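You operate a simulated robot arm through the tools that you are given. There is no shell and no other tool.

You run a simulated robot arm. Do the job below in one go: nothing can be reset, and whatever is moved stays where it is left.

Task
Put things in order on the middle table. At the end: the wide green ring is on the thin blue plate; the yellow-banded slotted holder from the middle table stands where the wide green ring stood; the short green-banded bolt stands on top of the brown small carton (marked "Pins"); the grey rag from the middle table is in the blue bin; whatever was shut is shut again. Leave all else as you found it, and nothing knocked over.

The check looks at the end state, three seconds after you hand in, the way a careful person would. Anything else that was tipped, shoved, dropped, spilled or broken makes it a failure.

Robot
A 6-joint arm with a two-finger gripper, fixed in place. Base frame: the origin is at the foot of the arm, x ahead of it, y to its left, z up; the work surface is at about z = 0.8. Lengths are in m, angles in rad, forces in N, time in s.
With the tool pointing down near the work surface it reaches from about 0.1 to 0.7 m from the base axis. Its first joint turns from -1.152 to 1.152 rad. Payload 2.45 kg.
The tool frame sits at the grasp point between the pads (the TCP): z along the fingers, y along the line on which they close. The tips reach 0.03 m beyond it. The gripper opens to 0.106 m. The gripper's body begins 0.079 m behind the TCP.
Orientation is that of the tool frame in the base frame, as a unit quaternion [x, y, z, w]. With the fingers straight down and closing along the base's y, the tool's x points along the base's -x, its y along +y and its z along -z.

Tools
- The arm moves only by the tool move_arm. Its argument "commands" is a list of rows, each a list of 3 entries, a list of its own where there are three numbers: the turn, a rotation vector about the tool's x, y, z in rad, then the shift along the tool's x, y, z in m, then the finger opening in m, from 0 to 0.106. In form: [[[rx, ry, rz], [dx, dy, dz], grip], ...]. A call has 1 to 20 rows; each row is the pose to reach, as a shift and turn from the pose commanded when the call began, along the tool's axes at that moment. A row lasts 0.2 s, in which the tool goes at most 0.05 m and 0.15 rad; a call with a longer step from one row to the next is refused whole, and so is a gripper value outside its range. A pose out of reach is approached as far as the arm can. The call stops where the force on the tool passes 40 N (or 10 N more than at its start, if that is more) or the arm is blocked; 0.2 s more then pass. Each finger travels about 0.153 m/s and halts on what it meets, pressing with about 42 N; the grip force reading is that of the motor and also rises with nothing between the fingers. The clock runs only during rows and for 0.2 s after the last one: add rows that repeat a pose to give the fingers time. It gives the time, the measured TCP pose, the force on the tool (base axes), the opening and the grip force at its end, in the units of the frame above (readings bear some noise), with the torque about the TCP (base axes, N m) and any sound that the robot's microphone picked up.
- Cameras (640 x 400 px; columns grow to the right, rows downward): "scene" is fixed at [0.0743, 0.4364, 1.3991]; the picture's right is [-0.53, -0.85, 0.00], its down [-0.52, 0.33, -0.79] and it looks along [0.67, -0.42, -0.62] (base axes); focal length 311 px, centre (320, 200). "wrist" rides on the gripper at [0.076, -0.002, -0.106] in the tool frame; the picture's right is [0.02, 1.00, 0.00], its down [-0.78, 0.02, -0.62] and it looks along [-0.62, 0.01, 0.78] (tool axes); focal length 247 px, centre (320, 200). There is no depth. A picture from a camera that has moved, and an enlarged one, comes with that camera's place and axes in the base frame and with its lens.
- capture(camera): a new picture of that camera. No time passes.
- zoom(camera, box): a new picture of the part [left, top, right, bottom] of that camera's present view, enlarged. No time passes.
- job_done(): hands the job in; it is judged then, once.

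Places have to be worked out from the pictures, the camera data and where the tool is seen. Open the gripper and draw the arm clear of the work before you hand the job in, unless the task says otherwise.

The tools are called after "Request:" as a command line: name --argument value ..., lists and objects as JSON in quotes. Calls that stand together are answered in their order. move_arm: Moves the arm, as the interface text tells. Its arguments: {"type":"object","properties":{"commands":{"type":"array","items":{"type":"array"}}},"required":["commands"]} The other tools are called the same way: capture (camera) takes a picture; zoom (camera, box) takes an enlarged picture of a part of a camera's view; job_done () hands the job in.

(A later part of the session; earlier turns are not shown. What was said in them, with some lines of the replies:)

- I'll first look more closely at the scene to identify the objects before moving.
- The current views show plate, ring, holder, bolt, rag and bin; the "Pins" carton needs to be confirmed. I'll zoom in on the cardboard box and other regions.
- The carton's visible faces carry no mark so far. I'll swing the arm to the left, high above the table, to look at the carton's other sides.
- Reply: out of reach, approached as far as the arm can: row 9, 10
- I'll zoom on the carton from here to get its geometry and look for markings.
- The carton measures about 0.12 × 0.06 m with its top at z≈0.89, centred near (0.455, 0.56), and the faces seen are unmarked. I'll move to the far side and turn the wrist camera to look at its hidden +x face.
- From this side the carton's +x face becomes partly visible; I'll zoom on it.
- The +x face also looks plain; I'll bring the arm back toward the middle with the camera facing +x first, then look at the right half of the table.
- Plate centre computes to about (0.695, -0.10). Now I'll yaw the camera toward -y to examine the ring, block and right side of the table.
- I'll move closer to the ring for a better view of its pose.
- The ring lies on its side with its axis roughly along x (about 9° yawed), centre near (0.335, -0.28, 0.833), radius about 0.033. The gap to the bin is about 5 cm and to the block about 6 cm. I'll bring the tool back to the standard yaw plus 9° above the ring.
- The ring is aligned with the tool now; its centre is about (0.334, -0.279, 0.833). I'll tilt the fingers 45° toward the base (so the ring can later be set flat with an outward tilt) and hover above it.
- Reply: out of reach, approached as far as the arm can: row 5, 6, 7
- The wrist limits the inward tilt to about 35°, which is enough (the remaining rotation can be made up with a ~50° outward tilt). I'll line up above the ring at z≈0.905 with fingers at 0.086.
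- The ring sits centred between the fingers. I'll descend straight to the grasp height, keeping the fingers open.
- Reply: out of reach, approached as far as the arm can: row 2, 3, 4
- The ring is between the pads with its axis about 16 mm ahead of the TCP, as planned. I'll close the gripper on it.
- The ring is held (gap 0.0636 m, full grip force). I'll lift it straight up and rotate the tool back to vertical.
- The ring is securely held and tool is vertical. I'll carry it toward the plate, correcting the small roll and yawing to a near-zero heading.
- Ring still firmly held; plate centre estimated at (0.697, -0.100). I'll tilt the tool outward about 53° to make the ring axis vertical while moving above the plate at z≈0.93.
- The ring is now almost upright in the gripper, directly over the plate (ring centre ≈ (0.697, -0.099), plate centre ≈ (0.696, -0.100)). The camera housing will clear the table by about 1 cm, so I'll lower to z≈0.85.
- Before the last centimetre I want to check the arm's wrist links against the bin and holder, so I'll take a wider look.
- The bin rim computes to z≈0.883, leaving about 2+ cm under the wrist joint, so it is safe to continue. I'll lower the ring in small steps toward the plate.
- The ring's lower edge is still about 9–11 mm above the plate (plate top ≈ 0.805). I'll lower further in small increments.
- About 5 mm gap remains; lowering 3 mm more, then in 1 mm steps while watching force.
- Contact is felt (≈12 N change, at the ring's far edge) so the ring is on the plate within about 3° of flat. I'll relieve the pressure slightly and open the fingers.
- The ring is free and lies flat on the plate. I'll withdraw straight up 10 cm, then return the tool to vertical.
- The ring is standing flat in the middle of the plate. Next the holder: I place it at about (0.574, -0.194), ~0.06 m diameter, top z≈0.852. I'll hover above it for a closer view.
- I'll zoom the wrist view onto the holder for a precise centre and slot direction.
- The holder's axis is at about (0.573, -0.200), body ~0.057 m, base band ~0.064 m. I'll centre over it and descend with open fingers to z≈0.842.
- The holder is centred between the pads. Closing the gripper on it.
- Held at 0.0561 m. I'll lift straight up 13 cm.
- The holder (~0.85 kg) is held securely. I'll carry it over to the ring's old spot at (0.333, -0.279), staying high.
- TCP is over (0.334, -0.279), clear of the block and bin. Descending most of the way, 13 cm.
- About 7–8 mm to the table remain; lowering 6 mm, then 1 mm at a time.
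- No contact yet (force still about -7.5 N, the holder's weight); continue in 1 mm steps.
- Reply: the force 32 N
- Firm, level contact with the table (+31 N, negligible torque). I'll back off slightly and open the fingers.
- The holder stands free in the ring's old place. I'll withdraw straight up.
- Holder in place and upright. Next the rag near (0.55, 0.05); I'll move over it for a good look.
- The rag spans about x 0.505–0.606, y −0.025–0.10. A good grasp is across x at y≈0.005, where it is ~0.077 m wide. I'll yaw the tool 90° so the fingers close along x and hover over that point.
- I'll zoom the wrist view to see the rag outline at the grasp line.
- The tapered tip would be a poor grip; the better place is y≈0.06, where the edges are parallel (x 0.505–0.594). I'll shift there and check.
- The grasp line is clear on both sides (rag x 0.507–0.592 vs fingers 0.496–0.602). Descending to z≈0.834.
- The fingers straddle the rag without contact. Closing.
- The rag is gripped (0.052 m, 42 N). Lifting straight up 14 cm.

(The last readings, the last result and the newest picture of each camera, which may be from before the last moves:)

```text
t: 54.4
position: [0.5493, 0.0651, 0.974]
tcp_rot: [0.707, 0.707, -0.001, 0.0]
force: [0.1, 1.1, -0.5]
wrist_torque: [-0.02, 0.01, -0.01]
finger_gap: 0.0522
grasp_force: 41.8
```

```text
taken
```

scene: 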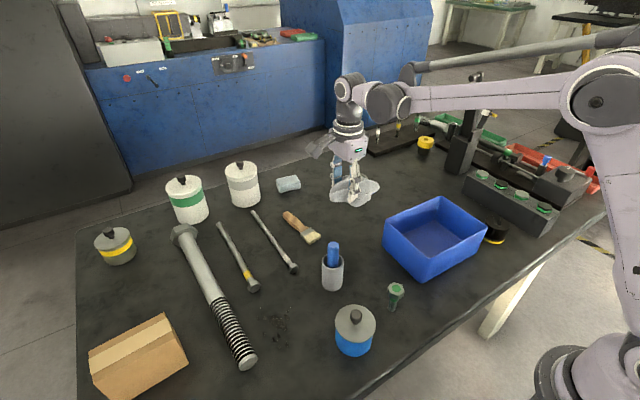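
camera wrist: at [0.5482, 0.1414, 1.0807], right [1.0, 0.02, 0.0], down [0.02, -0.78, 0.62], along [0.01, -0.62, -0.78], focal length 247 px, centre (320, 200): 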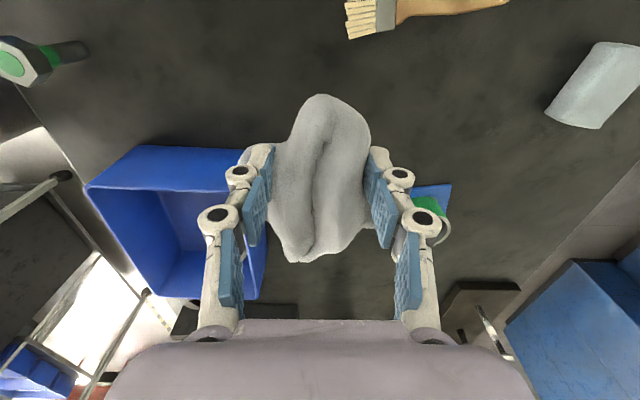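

Rag lifted cleanly. Now I'll carry it above the bin centre, TCP to about (0.393, -0.078).

Request:
move_arm --commands '[[[0, 0, 0], [-0.02, -0.022, -0.01], 0.03], [[0, 0, 0], [-0.05, -0.054, -0.01], 0.03], [[0, 0, 0], [-0.08, -0.087, -0.01], 0.03], [[0, 0, 0], [-0.11, -0.12, -0.01], 0.03], [[0, 0, 0], [-0.135, -0.147, -0.01], 0.03], [[0, 0, 0], [-0.143, -0.156, -0.01], 0.03], [[0, 0, 0], [-0.143, -0.156, -0.01], 0.03]]'

Request:
capture --camera "wrist"

Request:
zoom --camera "scene" --box '[360, 120, 540, 290]'

```text
t: 56.0
position: [0.3939, -0.0788, 0.9843]
tcp_rot: [0.707, 0.707, -0.002, 0.0]
force: [-0.6, 0.0, 0.3]
wrist_torque: [0.0, 0.0, -0.02]
finger_gap: 0.0519
grasp_force: 41.9
```

```text
taken
camera wrist: at [0.3915, -0.0022, 1.0899], right [1.0, 0.02, 0.0], down [0.02, -0.78, 0.62], along [0.01, -0.62, -0.78], focal length 247 px, centre (320, 200)
```

wrist: 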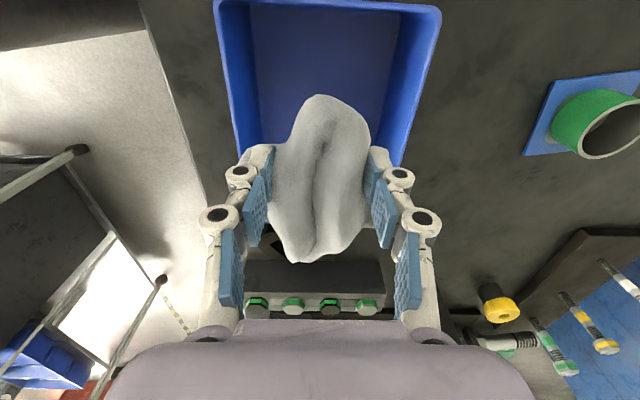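

```text
2.35 times, centred on (450, 205) of scene
camera zoom: at [0.0743, 0.4364, 1.3991], right [-0.53, -0.85, 0.0], down [-0.52, 0.33, -0.79], along [0.67, -0.42, -0.62], focal length 732 px, centre (14, 188)
```

zoom: 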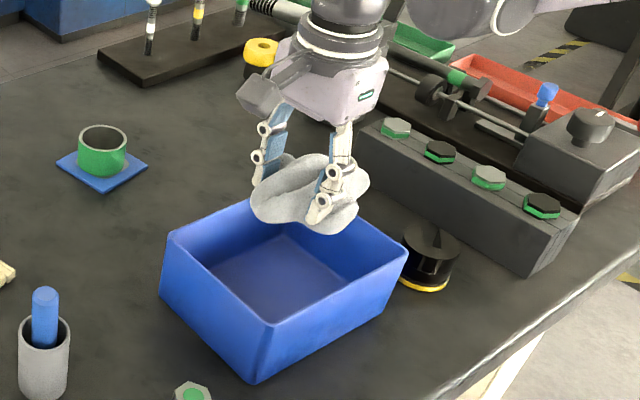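

The rag hangs over the bin with room on all sides. I'll lower it into the bin to z≈0.866 so it drops only a couple of centimetres.

Request:
move_arm --commands '[[[0, 0, 0], [0, 0.003, 0.025], 0.03], [[0, 0, 0], [0, 0.003, 0.05], 0.03], [[0, 0, 0], [0, 0.003, 0.075], 0.03], [[0, 0, 0], [0, 0.003, 0.1], 0.03], [[0, 0, 0], [0, 0.003, 0.118], 0.03], [[0, 0, 0], [0, 0.003, 0.118], 0.03]]'

Request:
capture --camera "wrist"

Request:
zoom --camera "scene" --box '[360, 120, 540, 290]'

```text
t: 57.4
position: [0.3959, -0.0793, 0.8658]
tcp_rot: [0.707, 0.707, -0.002, 0.001]
force: [0.5, -0.4, 0.2]
wrist_torque: [0.02, -0.01, -0.03]
finger_gap: 0.0515
grasp_force: 42.0
```

```text
taken
camera wrist: at [0.3939, -0.002, 0.9724], right [1.0, 0.02, 0.0], down [0.02, -0.78, 0.62], along [0.01, -0.62, -0.78], focal length 247 px, centre (320, 200)
```

wrist: 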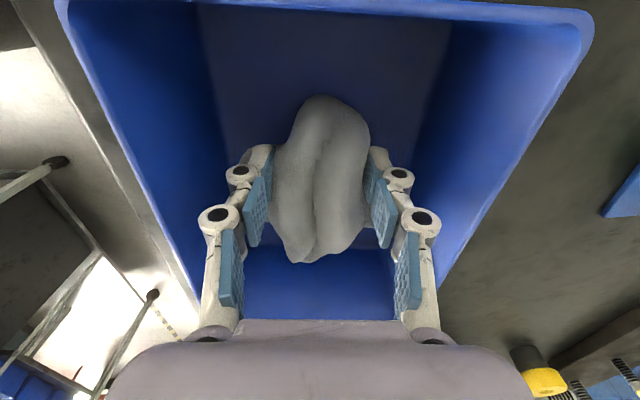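

```text
2.35 times, centred on (450, 205) of scene
camera zoom: at [0.0743, 0.4364, 1.3991], right [-0.53, -0.85, 0.0], down [-0.52, 0.33, -0.79], along [0.67, -0.42, -0.62], focal length 732 px, centre (14, 188)
```

zoom: 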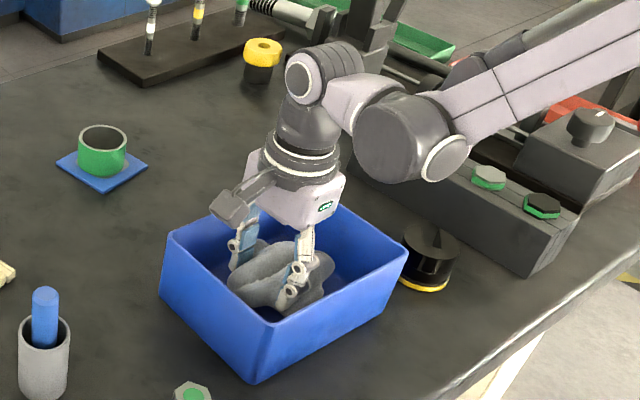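

Inside the bin with clearance. Opening moderately to 0.078 to let the rag drop.

Request:
move_arm --commands '[[[0, 0, 0], [0, 0, 0], 0.06], [[0, 0, 0], [0, 0, 0], 0.07], [[0, 0, 0], [0, 0, 0], 0.078], [[0, 0, 0], [0, 0, 0], 0.078], [[0, 0, 0], [0, 0, 0], 0.078]]'

Request:
capture --camera "wrist"

Request:
zoom --camera "scene" --box '[360, 120, 540, 290]'

```text
t: 58.6
position: [0.3965, -0.0806, 0.8663]
tcp_rot: [0.707, 0.707, -0.001, 0.0]
force: [0.5, -0.6, -1.3]
wrist_torque: [0.01, -0.01, -0.01]
finger_gap: 0.0777
grasp_force: 0.1
```

```text
taken
camera wrist: at [0.3939, -0.0021, 0.9727], right [1.0, 0.02, 0.0], down [0.02, -0.78, 0.62], along [0.01, -0.62, -0.78], focal length 247 px, centre (320, 200)
```

wrist: 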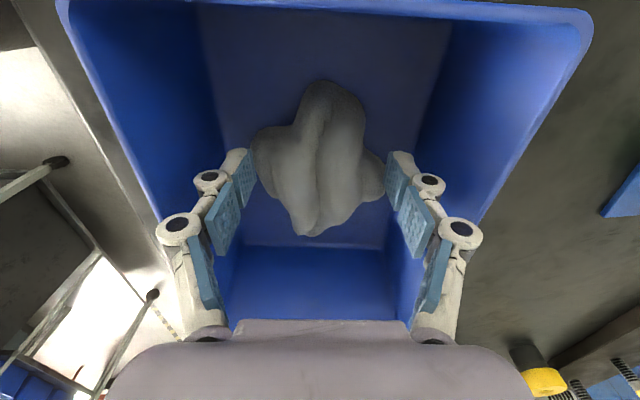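

```text
2.35 times, centred on (450, 205) of scene
camera zoom: at [0.0743, 0.4364, 1.3991], right [-0.53, -0.85, 0.0], down [-0.52, 0.33, -0.79], along [0.67, -0.42, -0.62], focal length 732 px, centre (14, 188)
```

zoom: 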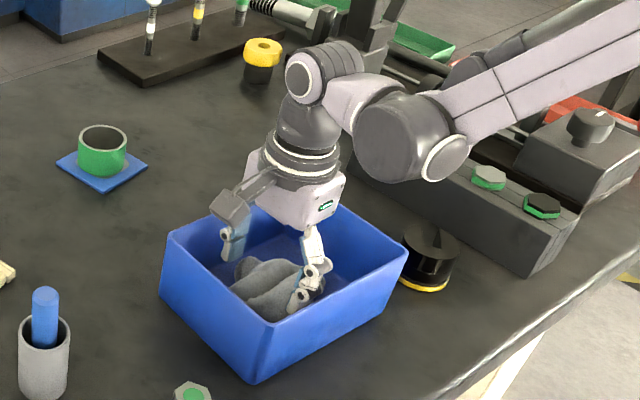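

The rag is on the bin floor. I'll raise the arm straight out of the bin.

Request:
move_arm --commands '[[[0, 0, 0], [0, 0, -0.03], 0.078], [[0, 0, 0], [0, 0, -0.07], 0.078], [[0, 0, 0], [0, 0, -0.11], 0.078], [[0, 0, 0], [0, 0, -0.15], 0.078], [[0, 0, 0], [0, 0, -0.17], 0.078], [[0, 0, 0], [0, 0, -0.17], 0.078]]'

Request:
capture --camera "wrist"

Request:
capture --camera "scene"

```text
t: 60.0
position: [0.3966, -0.0803, 1.0369]
tcp_rot: [0.708, 0.707, -0.001, 0.0]
force: [0.0, -0.1, 0.3]
wrist_torque: [0.01, 0.02, -0.02]
finger_gap: 0.0778
grasp_force: 0.0
```

```text
taken
camera wrist: at [0.3944, -0.0025, 1.1431], right [1.0, 0.02, 0.0], down [0.02, -0.78, 0.62], along [0.01, -0.62, -0.78], focal length 247 px, centre (320, 200)
```

wrist: 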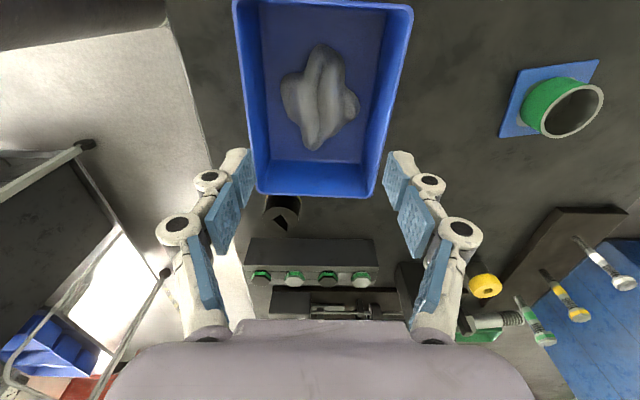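

```text
taken
```

scene: 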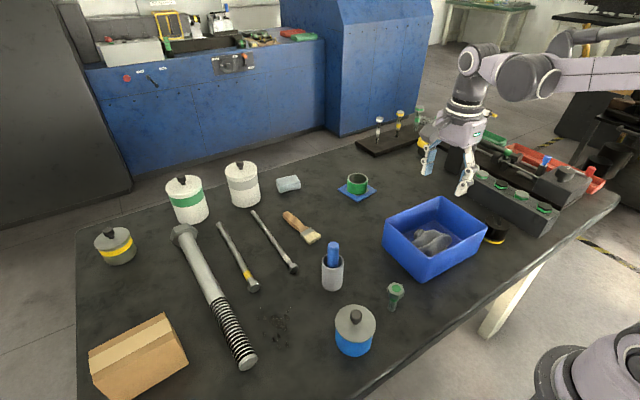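

Rag is in the bin. Now the bolt near (0.33, 0.09): I'll turn the tool toward it and step back closer to the base so the wrist camera can see it.

Request:
move_arm --commands '[[[0, 0, -0.141], [0.0112, -0.0113, 0.0], 0.07], [[0, 0, -0.282], [0.0223, -0.0226, 0.0], 0.07], [[0, 0, -0.423], [0.0335, -0.0339, 0.0], 0.07], [[0, 0, -0.564], [0.0446, -0.0452, 0.0], 0.07], [[0, 0, -0.705], [0.0558, -0.0565, 0.0], 0.07], [[0, 0, -0.846], [0.0669, -0.0678, 0.005], 0.07], [[0, 0, -0.987], [0.0781, -0.0792, 0.01], 0.07], [[0, 0, -1.128], [0.0892, -0.0905, 0.015], 0.07], [[0, 0, -1.269], [0.1004, -0.1018, 0.02], 0.07], [[0, 0, -1.41], [0.1115, -0.1131, 0.025], 0.07], [[0, 0, -1.551], [0.1227, -0.1244, 0.03], 0.07], [[0, 0, -1.692], [0.1338, -0.1357, 0.035], 0.07], [[0, 0, -1.833], [0.145, -0.147, 0.037], 0.07], [[0, 0, -1.833], [0.145, -0.147, 0.037], 0.07]]'

Request:
capture --camera "wrist"

Request:
capture --camera "scene"

```text
t: 63.0
position: [0.251, 0.0645, 0.9999]
tcp_rot: [-0.133, 0.991, -0.001, -0.001]
force: [-0.3, 0.3, -0.2]
wrist_torque: [-0.01, 0.04, -0.01]
finger_gap: 0.07
grasp_force: 0.1
```

```text
taken
camera wrist: at [0.1767, 0.0444, 1.1056], right [-0.28, 0.96, 0.0], down [0.75, 0.22, 0.62], along [0.6, 0.17, -0.78], focal length 247 px, centre (320, 200)
```

wrist: 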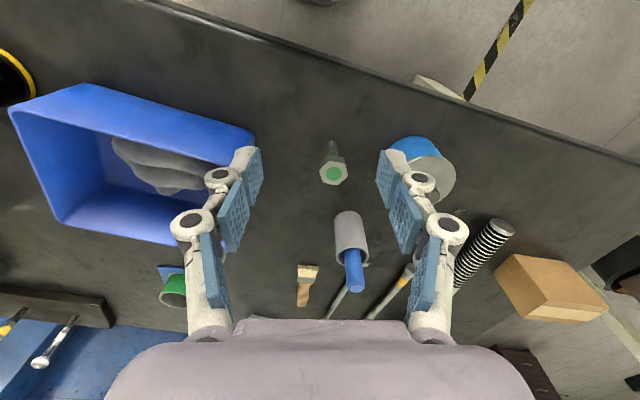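

```text
taken
```

scene: 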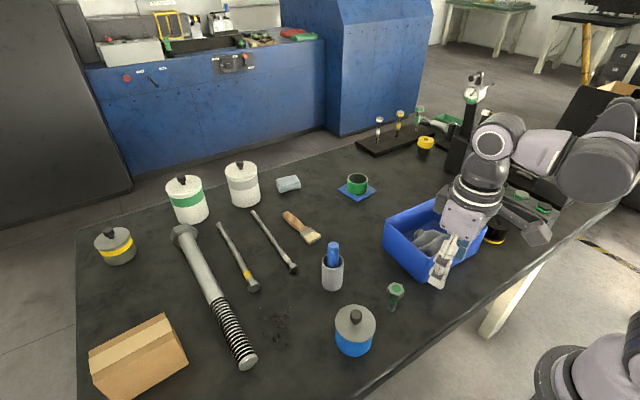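

The bolt's head and shank are visible; zooming in on both views to measure its height and location.

Request:
zoom --camera "wrist" --box '[290, 120, 380, 200]'

Request:
zoom --camera "scene" --box '[365, 265, 429, 325]'

Request:
zoom --camera "wrist" --box '[460, 220, 640, 350]'

```text
5.00 times, centred on (335, 160) of wrist
camera zoom: at [0.1767, 0.0444, 1.1056], right [-0.28, 0.96, 0.0], down [0.75, 0.22, 0.62], along [0.6, 0.17, -0.78], focal length 1235 px, centre (245, 400)
```

zoom: 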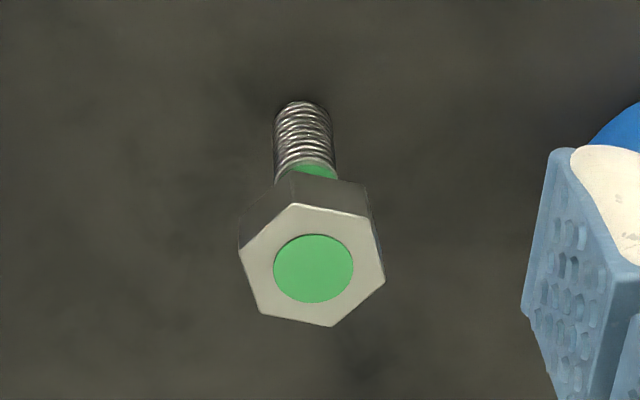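

```text
6.67 times, centred on (397, 295) of scene
camera zoom: at [0.0743, 0.4364, 1.3991], right [-0.53, -0.85, 0.0], down [-0.52, 0.33, -0.79], along [0.67, -0.42, -0.62], focal length 2074 px, centre (-193, -433)
```

zoom: 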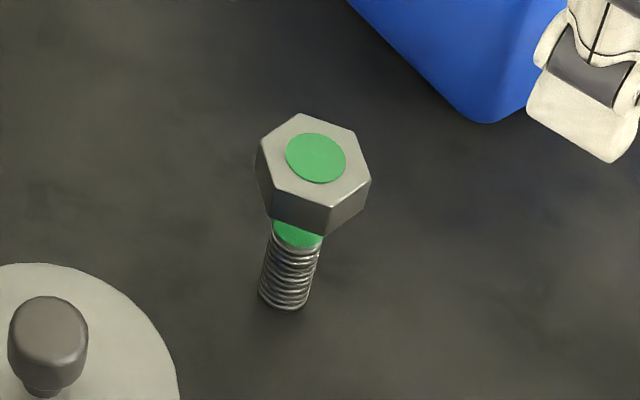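

```text
3.08 times, centred on (550, 285) of wrist
camera zoom: at [0.1767, 0.0444, 1.1056], right [-0.28, 0.96, 0.0], down [0.75, 0.22, 0.62], along [0.6, 0.17, -0.78], focal length 760 px, centre (-388, -62)
```

zoom: 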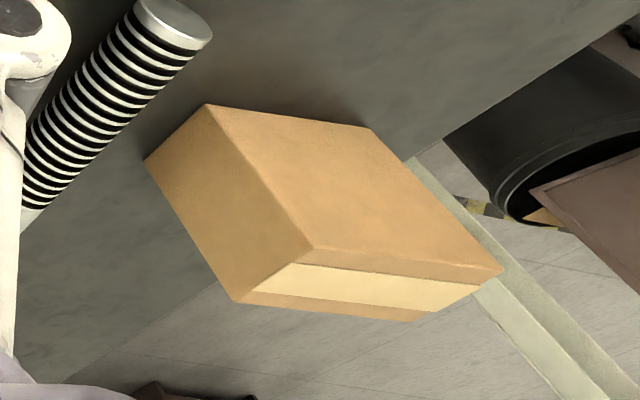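

The bolt stands head-up at (0.316, 0.100), head top z≈0.871, hex head about 0.029 m across flats with flat normals at azimuths 4°, 64° and 124°. I'll turn the tool heading to 34° so the pads meet flats, and move above it.

Request:
move_arm --commands '[[[0, 0, -0.109], [-0.0241, 0.0056, 0], 0.064], [[0, 0, -0.217], [-0.0483, 0.0112, 0], 0.064], [[0, 0, -0.326], [-0.0724, 0.0168, 0], 0.064], [[0, 0, -0.326], [-0.0724, 0.0168, 0], 0.064]]'

Request:
move_arm --commands '[[[0, -0.11, 0], [0, 0, 0], 0.064], [[0, -0.22, 0], [0, 0, 0.01], 0.064], [[0, -0.33, 0], [0, 0, 0.02], 0.064], [[0, -0.436, 0], [0, 0, 0.03], 0.064], [[0, -0.436, 0], [0, 0, 0.03], 0.064]]'

Request:
capture --camera "wrist"

Request:
capture --camera "scene"

```text
t: 64.0
position: [0.316, 0.0997, 0.9994]
tcp_rot: [-0.291, 0.957, 0.0, -0.001]
force: [-0.8, 0.1, -0.2]
wrist_torque: [0.01, -0.02, 0.01]
finger_gap: 0.0641
grasp_force: 0.0
```

```text
t: 65.2
position: [0.315, 0.1005, 0.9689]
tcp_rot: [-0.283, 0.934, 0.062, 0.206]
force: [-0.2, 0.0, -0.1]
wrist_torque: [-0.01, 0.01, 0.04]
finger_gap: 0.0641
grasp_force: 0.1
```

```text
taken
camera wrist: at [0.221, 0.0366, 1.0333], right [-0.57, 0.82, -0.01], down [0.36, 0.26, 0.89], along [0.74, 0.51, -0.45], focal length 247 px, centre (320, 200)
```

wrist: 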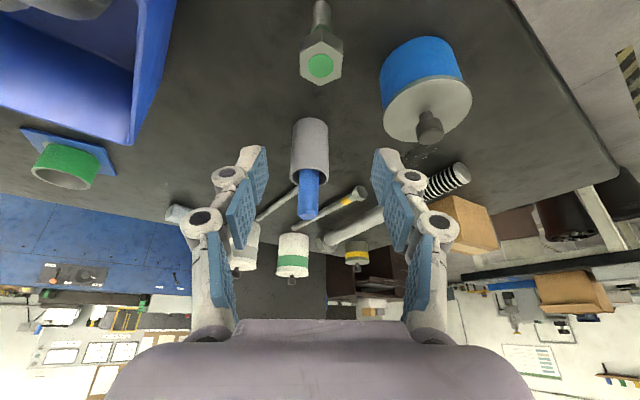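

```text
taken
```

scene: 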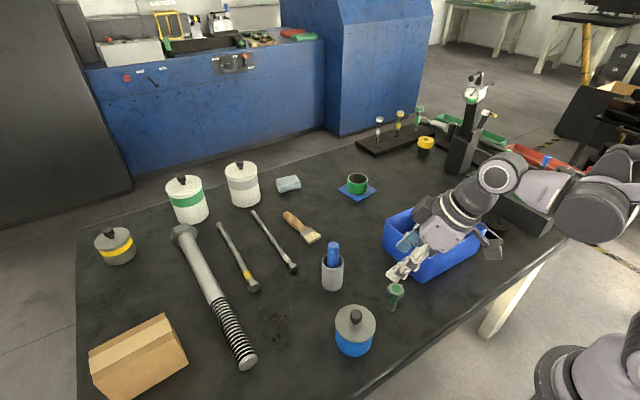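

I'll take a close look at the cartons visible in this wrist view, checking for a "Pins" mark.

Request:
zoom --camera "wrist" --box '[420, 180, 520, 260]'

Request:
zoom --camera "wrist" --box '[440, 250, 640, 400]'

Request:
zoom --camera "wrist" --box '[280, 0, 360, 100]'

```text
5.00 times, centred on (470, 220) of wrist
camera zoom: at [0.221, 0.0366, 1.0333], right [-0.57, 0.82, -0.01], down [0.36, 0.26, 0.89], along [0.74, 0.51, -0.45], focal length 1235 px, centre (-430, 100)
```

zoom: 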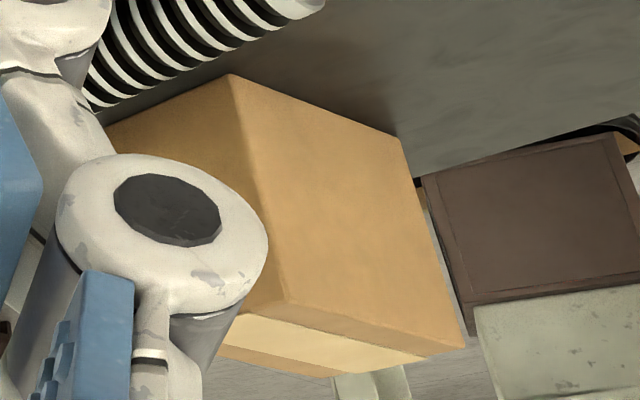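

```text
2.67 times, centred on (540, 325) of wrist
camera zoom: at [0.221, 0.0366, 1.0333], right [-0.57, 0.82, -0.01], down [0.36, 0.26, 0.89], along [0.74, 0.51, -0.45], focal length 659 px, centre (-267, -133)
```

zoom: 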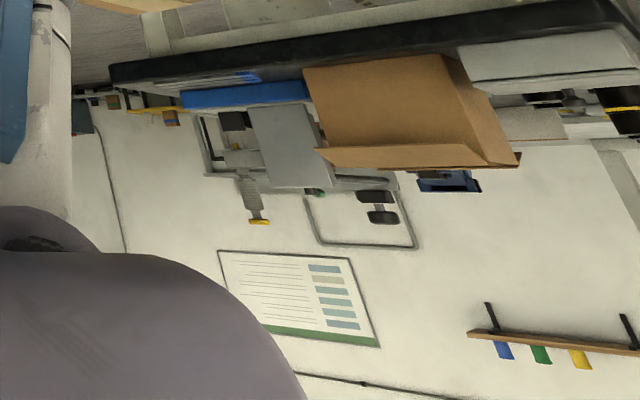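

```text
4.00 times, centred on (320, 50) of wrist
camera zoom: at [0.221, 0.0366, 1.0333], right [-0.57, 0.82, -0.01], down [0.36, 0.26, 0.89], along [0.74, 0.51, -0.45], focal length 988 px, centre (320, 800)
```

zoom: 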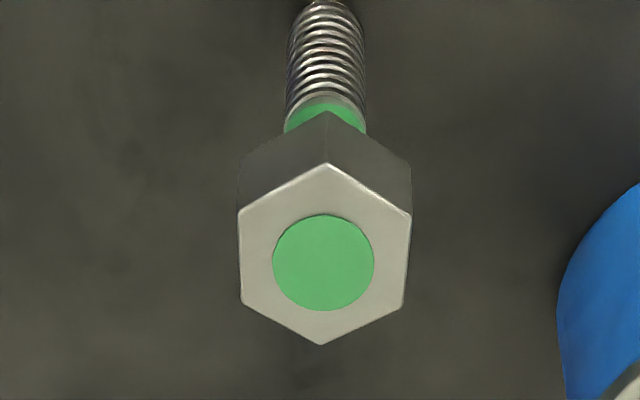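

The flats line up with the pads and the bolt axis (0.316, 0.1005) is under the TCP. Descending vertically to head height with open fingers.

Request:
move_arm --commands '[[[0, 0, 0], [0.0093, -0.0013, 0.0239], 0.064], [[0, 0, 0], [0.02, -0.0013, 0.0455], 0.064], [[0, 0, 0], [0.0305, -0.0013, 0.0685], 0.064], [[0, 0, 0], [0.038, -0.0013, 0.0845], 0.064], [[0, 0, 0], [0.0433, -0.0013, 0.0957], 0.064], [[0, 0, 0], [0.0433, -0.0013, 0.0957], 0.064]]'

Request:
capture --camera "wrist"

Request:
zoom --camera "scene" --box '[340, 220, 460, 330]'

```text
t: 66.6
position: [0.317, 0.1002, 0.8648]
tcp_rot: [-0.283, 0.934, 0.064, 0.207]
force: [0.4, -1.0, 0.2]
wrist_torque: [-0.01, -0.05, -0.01]
finger_gap: 0.064
grasp_force: 0.2
```

```text
taken
camera wrist: at [0.2222, 0.0357, 0.9287], right [-0.57, 0.82, -0.01], down [0.36, 0.26, 0.89], along [0.74, 0.51, -0.45], focal length 247 px, centre (320, 200)
```

wrist: 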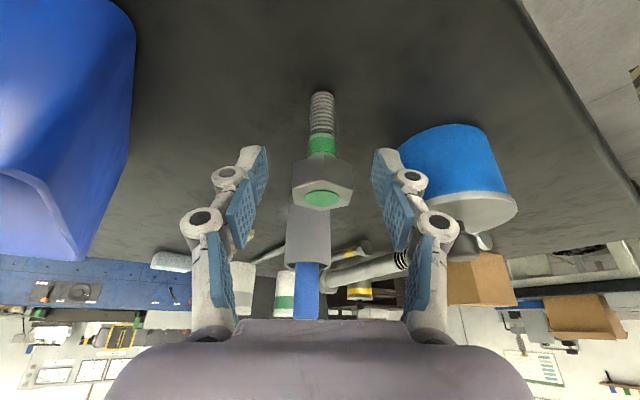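

```text
3.64 times, centred on (400, 275) of scene
camera zoom: at [0.0743, 0.4364, 1.3991], right [-0.53, -0.85, 0.0], down [-0.52, 0.33, -0.79], along [0.67, -0.42, -0.62], focal length 1132 px, centre (29, -73)
```

zoom: 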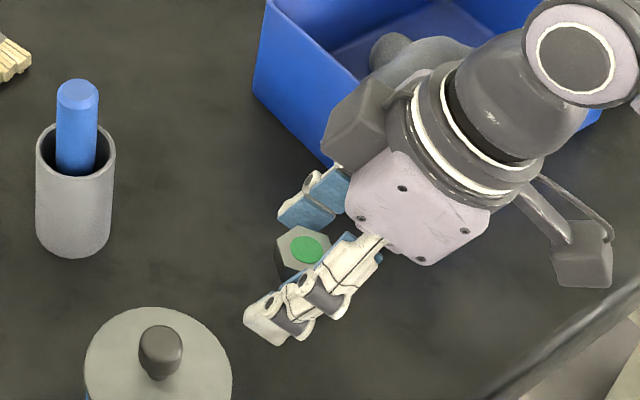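

The head sits centred between the pads. Closing on the flats.

Request:
move_arm --commands '[[[0, 0, 0], [0, 0, 0], 0.05], [[0, 0, 0], [0, 0, 0], 0.038], [[0, 0, 0], [0, 0, 0], 0.02], [[0, 0, 0], [0, 0, 0], 0.02], [[0, 0, 0], [0, 0, 0], 0.02]]'

Request:
capture --camera "wrist"

Request:
zoom --camera "scene" --box '[360, 240, 440, 320]'

```text
t: 67.8
position: [0.3163, 0.1001, 0.8648]
tcp_rot: [-0.283, 0.935, 0.061, 0.206]
force: [-1.4, 2.6, 4.0]
wrist_torque: [0.06, 0.08, 0.02]
finger_gap: 0.0278
grasp_force: 42.4
```

```text
taken
camera wrist: at [0.2222, 0.0359, 0.9289], right [-0.57, 0.82, -0.01], down [0.36, 0.26, 0.89], along [0.74, 0.51, -0.45], focal length 247 px, centre (320, 200)
```

wrist: 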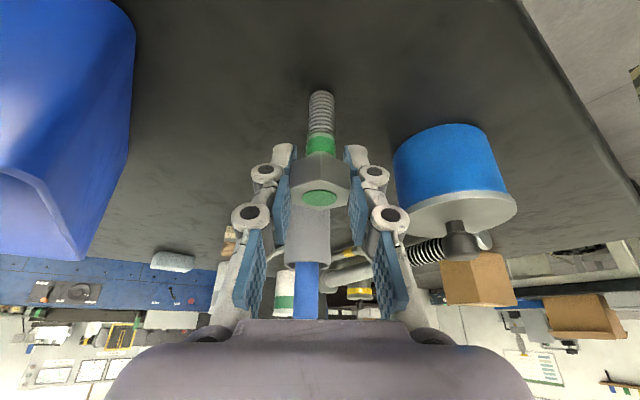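

```text
5.00 times, centred on (400, 280) of scene
camera zoom: at [0.0742, 0.4364, 1.3991], right [-0.53, -0.85, 0.0], down [-0.52, 0.33, -0.79], along [0.67, -0.42, -0.62], focal length 1556 px, centre (-80, -200)
```

zoom: 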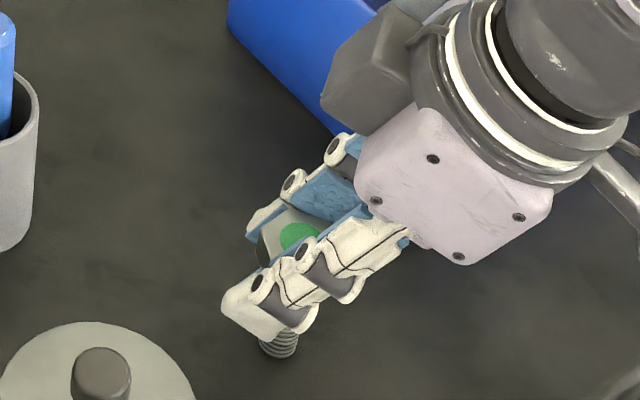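

Gripped at 0.0278 m. Lifting straight up 15 cm.

Request:
move_arm --commands '[[[0, 0, 0], [-0.0042, 0, -0.009], 0.02], [[0, 0, 0], [-0.0168, 0, -0.0362], 0.02], [[0, 0, 0], [-0.0336, 0, -0.0724], 0.02], [[0, 0, 0], [-0.0504, 0, -0.1086], 0.02], [[0, 0, 0], [-0.063, 0, -0.1358], 0.02], [[0, 0, 0], [-0.063, 0, -0.1358], 0.02]]'

Request:
capture --camera "wrist"

Request:
zoom --camera "scene" --box '[340, 160, 480, 300]'

```text
t: 69.2
position: [0.3157, 0.1, 1.0146]
tcp_rot: [-0.283, 0.935, 0.062, 0.206]
force: [0.5, -0.4, -2.7]
wrist_torque: [-0.01, 0.04, 0.03]
finger_gap: 0.0284
grasp_force: 42.3
```

```text
taken
camera wrist: at [0.2213, 0.0363, 1.0788], right [-0.57, 0.82, -0.01], down [0.36, 0.26, 0.89], along [0.74, 0.51, -0.45], focal length 247 px, centre (320, 200)
```

wrist: 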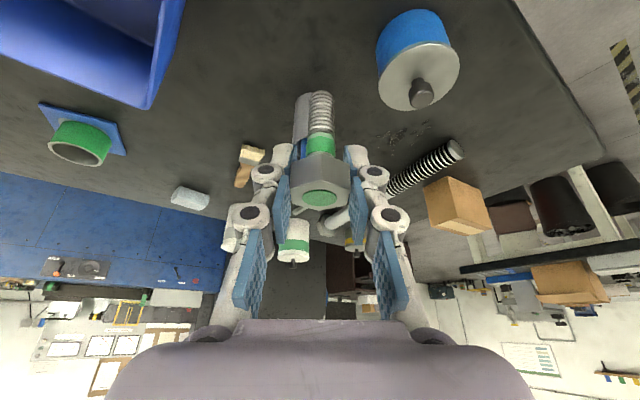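

```text
2.86 times, centred on (410, 230) of scene
camera zoom: at [0.0743, 0.4364, 1.3991], right [-0.53, -0.85, 0.0], down [-0.52, 0.33, -0.79], along [0.67, -0.42, -0.62], focal length 889 px, centre (63, 114)
```

zoom: 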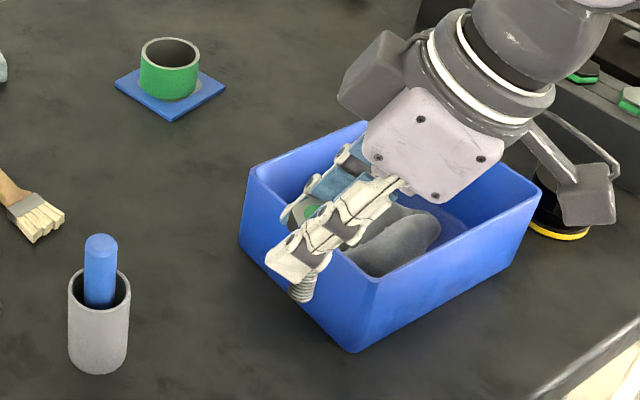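

The bolt is held upright. I'll carry it over to above the carton at about (0.457, 0.541), rotating the heading about the vertical to ~50°.

Request:
move_arm --commands '[[[-0.0098, 0, -0.0211], [-0.0283, 0.024, 0.0108], 0.02], [[-0.0196, 0, -0.0422], [-0.0566, 0.0481, 0.0215], 0.02], [[-0.0294, 0, -0.0634], [-0.0849, 0.0721, 0.0323], 0.02], [[-0.0392, 0, -0.0845], [-0.1131, 0.0962, 0.0431], 0.02], [[-0.049, 0, -0.1056], [-0.1414, 0.1202, 0.0539], 0.02], [[-0.0588, 0, -0.1267], [-0.1697, 0.1443, 0.0647], 0.02], [[-0.0686, 0, -0.1478], [-0.198, 0.1683, 0.0754], 0.02], [[-0.0784, 0, -0.1689], [-0.2263, 0.1923, 0.0862], 0.02], [[-0.0882, 0, -0.19], [-0.2546, 0.2164, 0.097], 0.02], [[-0.098, 0, -0.2112], [-0.2828, 0.2404, 0.1078], 0.02], [[-0.1078, 0, -0.2323], [-0.3111, 0.2645, 0.1185], 0.02], [[-0.1176, 0, -0.2534], [-0.3394, 0.2885, 0.1293], 0.02], [[-0.1176, 0, -0.2534], [-0.3394, 0.2885, 0.1293], 0.02]]'

Request:
capture --camera "wrist"

Request:
capture --camera "scene"

```text
t: 72.0
position: [0.4577, 0.5415, 1.0388]
tcp_rot: [-0.411, 0.886, 0.09, 0.195]
force: [-0.2, -0.6, -2.5]
wrist_torque: [-0.01, 0.02, -0.01]
finger_gap: 0.028
grasp_force: 41.9
```

```text
taken
camera wrist: at [0.3853, 0.4538, 1.1039], right [-0.78, 0.63, -0.01], down [0.28, 0.35, 0.89], along [0.57, 0.69, -0.45], focal length 247 px, centre (320, 200)
```

wrist: 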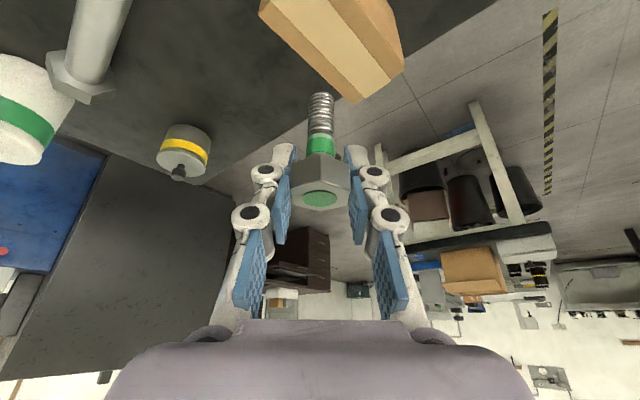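

```text
taken
```

scene: 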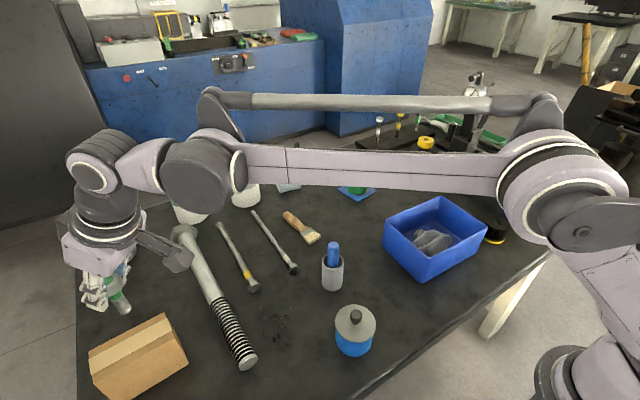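

The bolt hangs above the carton. I'll zoom to refine the carton's top corners and tape line from here.

Request:
zoom --camera "wrist" --box '[240, 0, 420, 120]'

Request:
zoom --camera "scene" --box '[50, 220, 230, 400]'

```text
3.33 times, centred on (330, 60) of wrist
camera zoom: at [0.3853, 0.4538, 1.1039], right [-0.78, 0.63, -0.01], down [0.28, 0.35, 0.89], along [0.57, 0.69, -0.45], focal length 823 px, centre (287, 667)
```

zoom: 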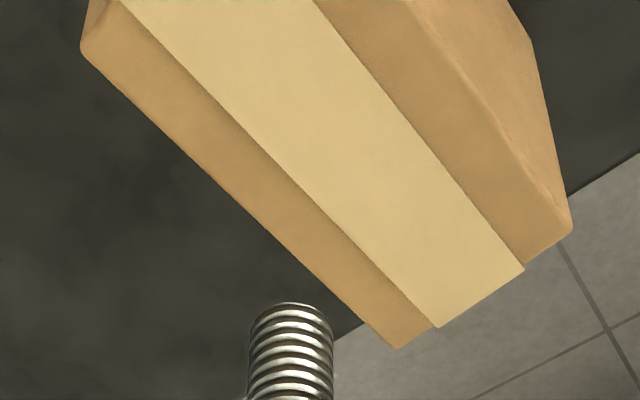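

```text
2.22 times, centred on (140, 310) of scene
camera zoom: at [0.0743, 0.4364, 1.3991], right [-0.53, -0.85, 0.0], down [-0.52, 0.33, -0.79], along [0.67, -0.42, -0.62], focal length 692 px, centre (720, -44)
```

zoom: 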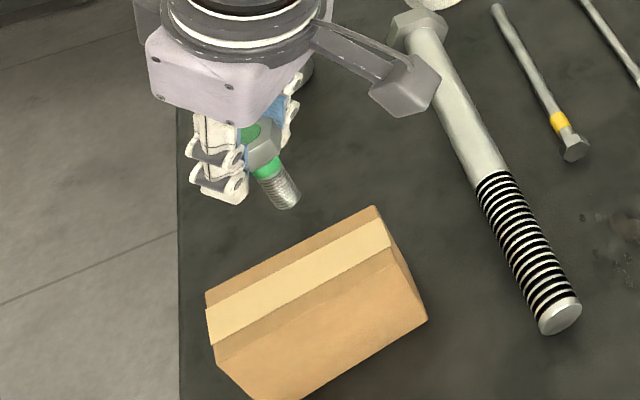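

Carton top corners confirmed: centre (0.455, 0.560), top z≈0.893, and the tape centreline passes through (0.457, 0.541), right beneath the bolt. Lowering 6.8 cm first.

Request:
move_arm --commands '[[[0, 0, 0], [0.0084, 0, 0.0182], 0.02], [[0, 0, 0], [0.0168, 0, 0.0363], 0.02], [[0, 0, 0], [0.0235, 0, 0.0508], 0.02], [[0, 0, 0], [0.0285, 0, 0.0617], 0.02], [[0, 0, 0], [0.0285, 0, 0.0617], 0.02]]'

Request:
capture --camera "wrist"

Request:
zoom --camera "scene" --box '[60, 260, 220, 400]'

```text
t: 73.2
position: [0.4586, 0.5423, 0.9714]
tcp_rot: [-0.41, 0.886, 0.09, 0.195]
force: [-0.1, 0.4, -1.9]
wrist_torque: [0.0, 0.01, 0.02]
finger_gap: 0.028
grasp_force: 41.9
```

```text
taken
camera wrist: at [0.3856, 0.4541, 1.0356], right [-0.78, 0.63, -0.01], down [0.28, 0.35, 0.89], along [0.57, 0.69, -0.45], focal length 247 px, centre (320, 200)
```

wrist: 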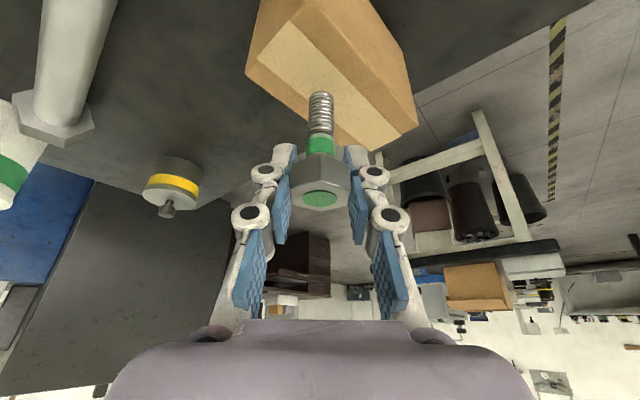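

```text
2.86 times, centred on (140, 330) of scene
camera zoom: at [0.0743, 0.4364, 1.3991], right [-0.53, -0.85, 0.0], down [-0.52, 0.33, -0.79], along [0.67, -0.42, -0.62], focal length 889 px, centre (834, -171)
```

zoom: 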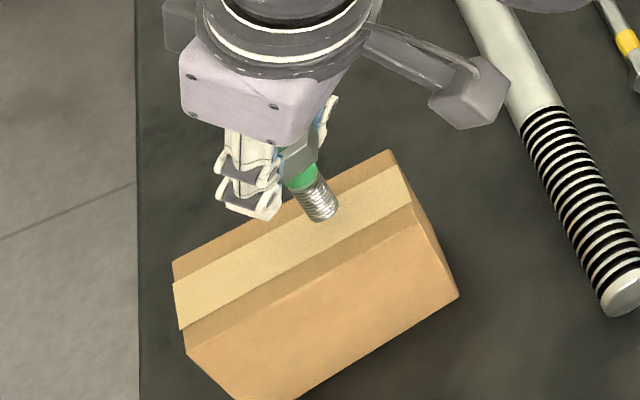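

About 13 mm remain by estimate. Lowering 9 mm, then checking.

Request:
move_arm --commands '[[[0, 0, 0], [0.0019, 0, 0.0041], 0.02], [[0, 0, 0], [0.0038, 0, 0.0082], 0.02], [[0, 0, 0], [0.0038, 0, 0.0082], 0.02]]'

Request:
zoom --camera "wrist" --box '[260, 40, 400, 150]'

Request:
zoom --camera "scene" --box '[100, 290, 180, 350]'

```text
t: 74.0
position: [0.4594, 0.5416, 0.9621]
tcp_rot: [-0.41, 0.886, 0.091, 0.195]
force: [0.4, 0.0, -2.3]
wrist_torque: [0.02, 0.05, 0.02]
finger_gap: 0.0284
grasp_force: 42.1
```

```text
3.64 times, centred on (330, 95) of wrist
camera zoom: at [0.3856, 0.454, 1.0265], right [-0.78, 0.63, -0.01], down [0.28, 0.35, 0.89], along [0.57, 0.69, -0.45], focal length 898 px, centre (284, 582)
```

zoom: 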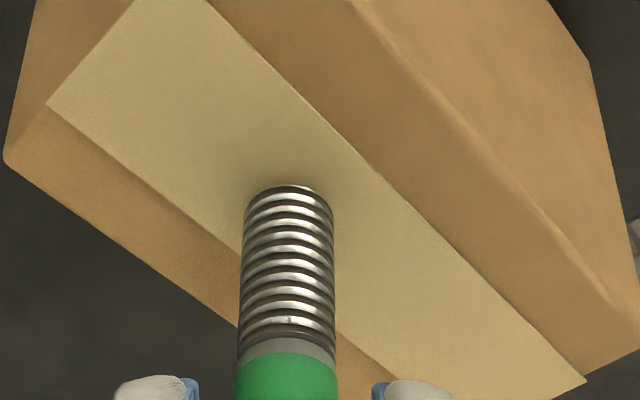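

```text
6.67 times, centred on (140, 320) of scene
camera zoom: at [0.0743, 0.4364, 1.3991], right [-0.53, -0.85, 0.0], down [-0.52, 0.33, -0.79], along [0.67, -0.42, -0.62], focal length 2074 px, centre (1520, -600)
```

zoom: 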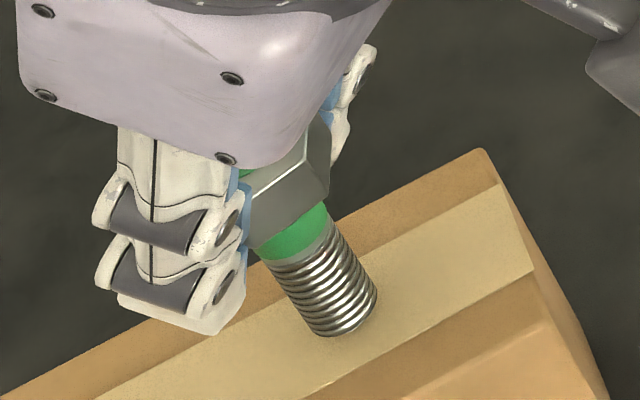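

The bolt's foot is a few millimetres above the tape. Continuing in ~1.5 mm steps with force checks.

Request:
move_arm --commands '[[[0, 0, 0], [0.0006, 0, 0.0014], 0.02], [[0, 0, 0], [0.0006, 0, 0.0014], 0.02]]'

Request:
move_arm --commands '[[[0, 0, 0], [0.0006, 0, 0.0014], 0.02], [[0, 0, 0], [0.0006, 0, 0.0014], 0.02]]'

```text
t: 74.6
position: [0.4583, 0.5423, 0.9615]
tcp_rot: [-0.411, 0.886, 0.09, 0.195]
force: [-0.1, 0.3, -2.2]
wrist_torque: [-0.03, 0.01, 0.02]
finger_gap: 0.028
grasp_force: 41.6
```

```text
t: 75.2
position: [0.4588, 0.5414, 0.9591]
tcp_rot: [-0.411, 0.886, 0.09, 0.195]
force: [-0.7, 0.4, 3.1]
wrist_torque: [-0.02, 0.0, 0.0]
finger_gap: 0.0284
grasp_force: 42.0
```

Light contact (about 5 N). The bolt stands on the tape, so I'll open the fingers gently.

Request:
move_arm --commands '[[[0, 0, 0], [0, 0, 0], 0.03], [[0, 0, 0], [0, 0, 0], 0.036], [[0, 0, 0], [0, 0, 0], 0.045], [[0, 0, 0], [0, 0, 0], 0.056], [[0, 0, 0], [0, 0, 0], 0.06], [[0, 0, 0], [0, 0, 0], 0.06]]'

Request:
capture --camera "wrist"

Request:
zoom --camera "scene" --box '[80, 270, 200, 380]'

```text
t: 76.6
position: [0.4586, 0.5413, 0.958]
tcp_rot: [-0.411, 0.886, 0.09, 0.194]
force: [-0.2, -0.1, 0.0]
wrist_torque: [-0.01, -0.01, -0.01]
finger_gap: 0.0596
grasp_force: 0.1
```

```text
taken
camera wrist: at [0.3855, 0.4539, 1.0236], right [-0.78, 0.63, -0.01], down [0.28, 0.35, 0.89], along [0.57, 0.69, -0.45], focal length 247 px, centre (320, 200)
```

wrist: 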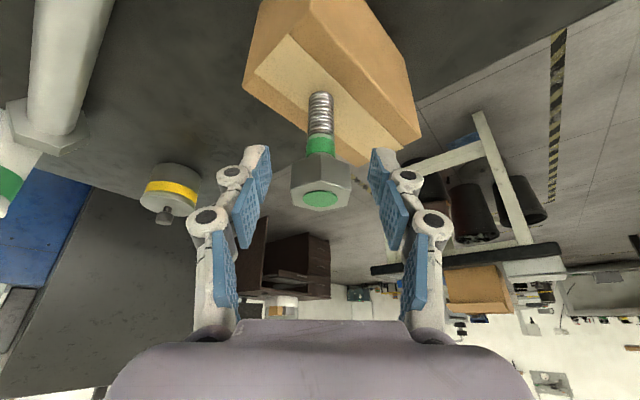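

```text
3.64 times, centred on (140, 325) of scene
camera zoom: at [0.0743, 0.4364, 1.3991], right [-0.53, -0.85, 0.0], down [-0.52, 0.33, -0.79], along [0.67, -0.42, -0.62], focal length 1132 px, centre (974, -254)
```

zoom: 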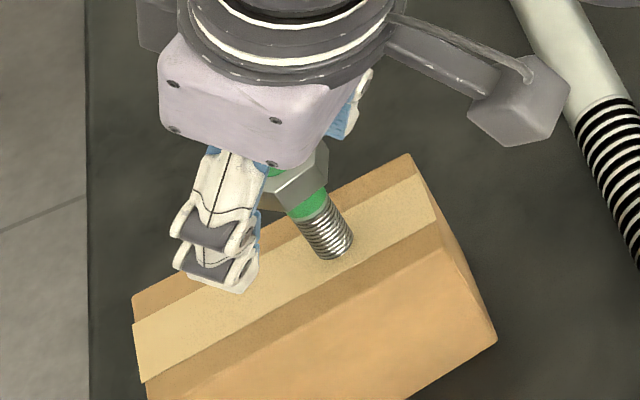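

The bolt stands on its own on the tape. Withdrawing straight up, slowly at first.

Request:
move_arm --commands '[[[0, 0, 0], [-0.0021, 0, -0.0045], 0.062], [[0, 0, 0], [-0.0063, 0, -0.0136], 0.062], [[0, 0, 0], [-0.0147, 0, -0.0318], 0.062], [[0, 0, 0], [-0.0273, 0, -0.059], 0.062], [[0, 0, 0], [-0.042, 0, -0.0908], 0.062], [[0, 0, 0], [-0.0545, 0, -0.118], 0.062], [[0, 0, 0], [-0.0545, 0, -0.118], 0.062]]'

Request:
capture --camera "wrist"

Request:
capture --camera "scene"

Request:
zoom --camera "scene" --box '[80, 270, 200, 390]'

```text
t: 78.2
position: [0.4592, 0.5422, 1.0901]
tcp_rot: [-0.411, 0.886, 0.091, 0.195]
force: [0.5, 0.3, -0.5]
wrist_torque: [0.0, 0.01, 0.0]
finger_gap: 0.0619
grasp_force: 0.1
```

```text
taken
camera wrist: at [0.3854, 0.4534, 1.155], right [-0.78, 0.63, -0.01], down [0.28, 0.35, 0.89], along [0.57, 0.69, -0.45], focal length 247 px, centre (320, 200)
```

wrist: 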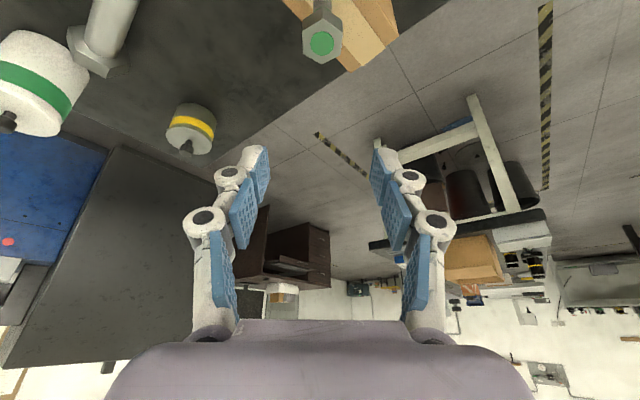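

```text
taken
```

scene: 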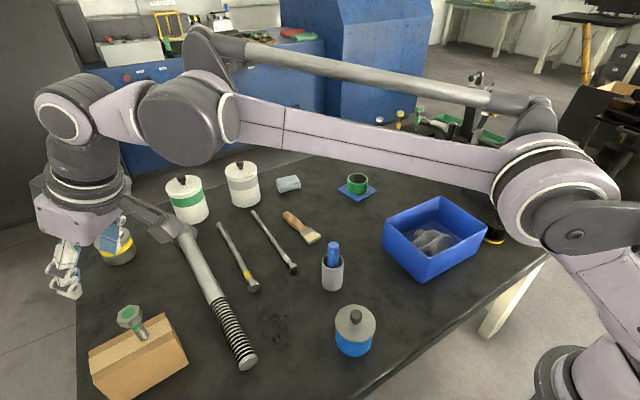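

```text
3.33 times, centred on (140, 330) of scene
camera zoom: at [0.0743, 0.4364, 1.3991], right [-0.53, -0.85, 0.0], down [-0.52, 0.33, -0.79], along [0.67, -0.42, -0.62], focal length 1037 px, centre (920, -233)
```

zoom: 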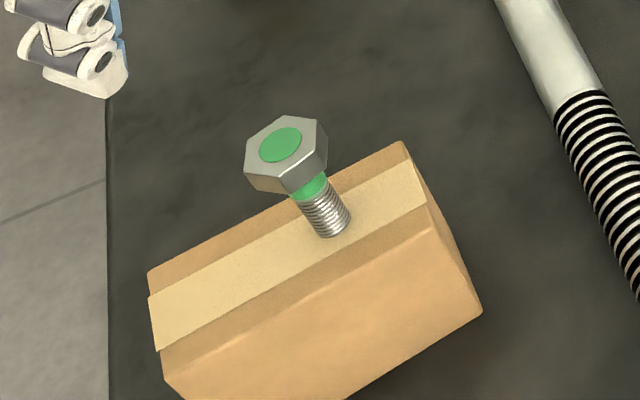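

The bolt stands upright on the carton and the carton hasn't moved. Now I'll draw the arm back, up and away toward its starting area, straightening the tool and opening the gripper.

Request:
move_arm --commands '[[[0, 0, 0], [0.0261, -0.0175, -0.0176], 0.07], [[0, 0, 0], [0.0521, -0.035, -0.0351], 0.08], [[0, 0, 0], [0.0782, -0.0526, -0.0527], 0.09], [[0, 0.07, 0], [0.1043, -0.0701, -0.0702], 0.106], [[0, 0.14, 0], [0.1303, -0.0876, -0.0878], 0.106], [[0, 0.21, 0], [0.1564, -0.1052, -0.1054], 0.106], [[0, 0.28, 0], [0.1825, -0.1227, -0.1229], 0.106], [[0, 0.36, 0], [0.2085, -0.1402, -0.1405], 0.106], [[0, 0.436, 0], [0.2346, -0.1577, -0.158], 0.106], [[0, 0.436, 0], [0.2607, -0.1753, -0.1756], 0.106], [[0, 0.436, 0], [0.2867, -0.1928, -0.1931], 0.106], [[0, 0.436, 0], [0.3128, -0.2103, -0.2107], 0.106], [[0, 0.436, 0], [0.3128, -0.2103, -0.2107], 0.106]]'

Request:
capture --camera "scene"

Request:
capture --camera "wrist"

```text
t: 81.0
position: [0.3791, 0.1193, 1.1496]
tcp_rot: [-0.42, 0.907, -0.001, -0.001]
force: [0.0, 0.9, -1.3]
wrist_torque: [-0.01, 0.0, 0.02]
finger_gap: 0.1062
grasp_force: 0.1
```

```text
taken
```

scene: 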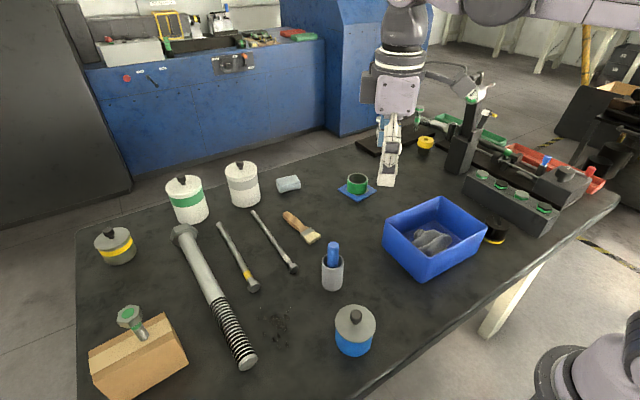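

```text
taken
camera wrist: at [0.3299, 0.0619, 1.2556], right [-0.78, 0.63, 0.0], down [0.49, 0.61, 0.62], along [0.39, 0.48, -0.78], focal length 247 px, centre (320, 200)
```

wrist: 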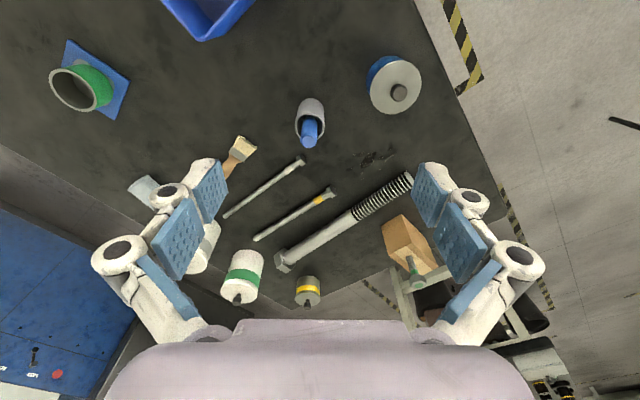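

All four goals look done. A final close check of the plate, bin, holder and carton before handing in.

Request:
zoom --camera "scene" --box '[320, 160, 560, 320]'

Request:
zoom --camera "scene" --box '[60, 150, 320, 400]'

Request:
zoom --camera "scene" --box '[460, 200, 540, 260]'

```text
2.50 times, centred on (440, 240) of scene
camera zoom: at [0.0743, 0.4364, 1.3991], right [-0.53, -0.85, 0.0], down [-0.52, 0.33, -0.79], along [0.67, -0.42, -0.62], focal length 778 px, centre (20, 100)
```

zoom: 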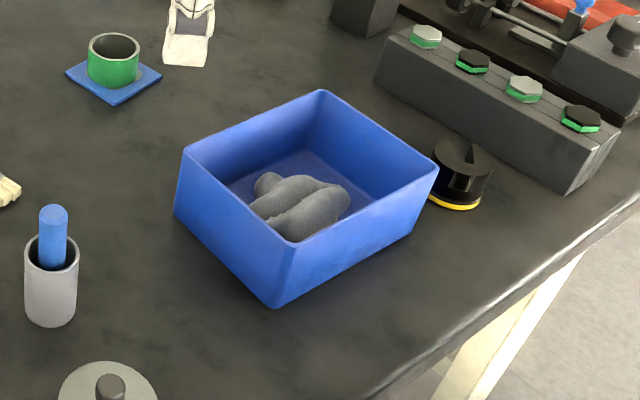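

```text
1.60 times, centred on (190, 275) of scene
camera zoom: at [0.0743, 0.4364, 1.3991], right [-0.53, -0.85, 0.0], down [-0.52, 0.33, -0.79], along [0.67, -0.42, -0.62], focal length 498 px, centre (528, 80)
```

zoom: 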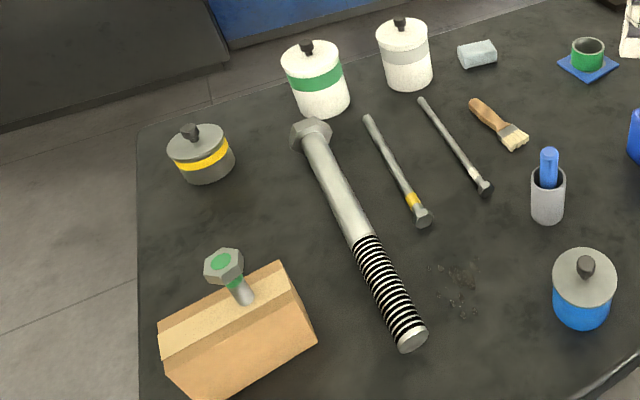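

```text
6.67 times, centred on (500, 230) of scene
camera zoom: at [0.0743, 0.4364, 1.3991], right [-0.53, -0.85, 0.0], down [-0.52, 0.33, -0.79], along [0.67, -0.42, -0.62], focal length 2074 px, centre (-880, 0)
```

zoom: 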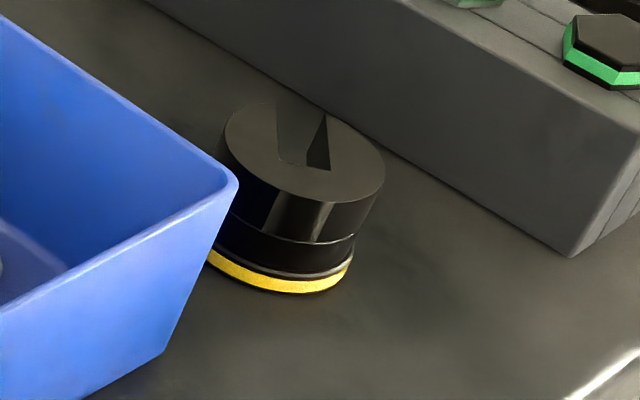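

All goals check out in the last pictures:
- **Ring:** it lies flat on the blue plate.
- **Holder:** it stands upright in the ring's old spot.
- **Rag:** it is in the blue bin.
- **Bolt:** it stands on the brown carton on the middle table. I never saw the "Pins" mark, because the +y face was out of the cameras' view, but it is the only carton within reach.

I opened nothing, so there was nothing to shut again. Nothing else looks moved, the gripper is open and the arm is clear, so I'm handing in.

Request:
job_done

```text
The job is handed in.
```

I handed the job in with all four moves done, but I never saw the "Pins" mark on the carton. I used the brown carton on the middle table because it was the only one in reach. Its far (+y) side stayed out of the cameras' view.

- **Ring:** the wide green ring lies flat in the middle of the thin blue plate. It was on its side when I found it.
- **Holder:** the yellow-banded slotted holder stands upright where the ring was.
- **Bolt:** the short green-banded bolt stands head-up on the carton's tape strip.
- **Rag:** the grey rag is on the floor of the blue bin; I let it drop the last few centimetres.

I opened nothing, so nothing had to be shut again. In the final pictures nothing else looked moved or knocked over, and the arm is drawn clear with the gripper open.
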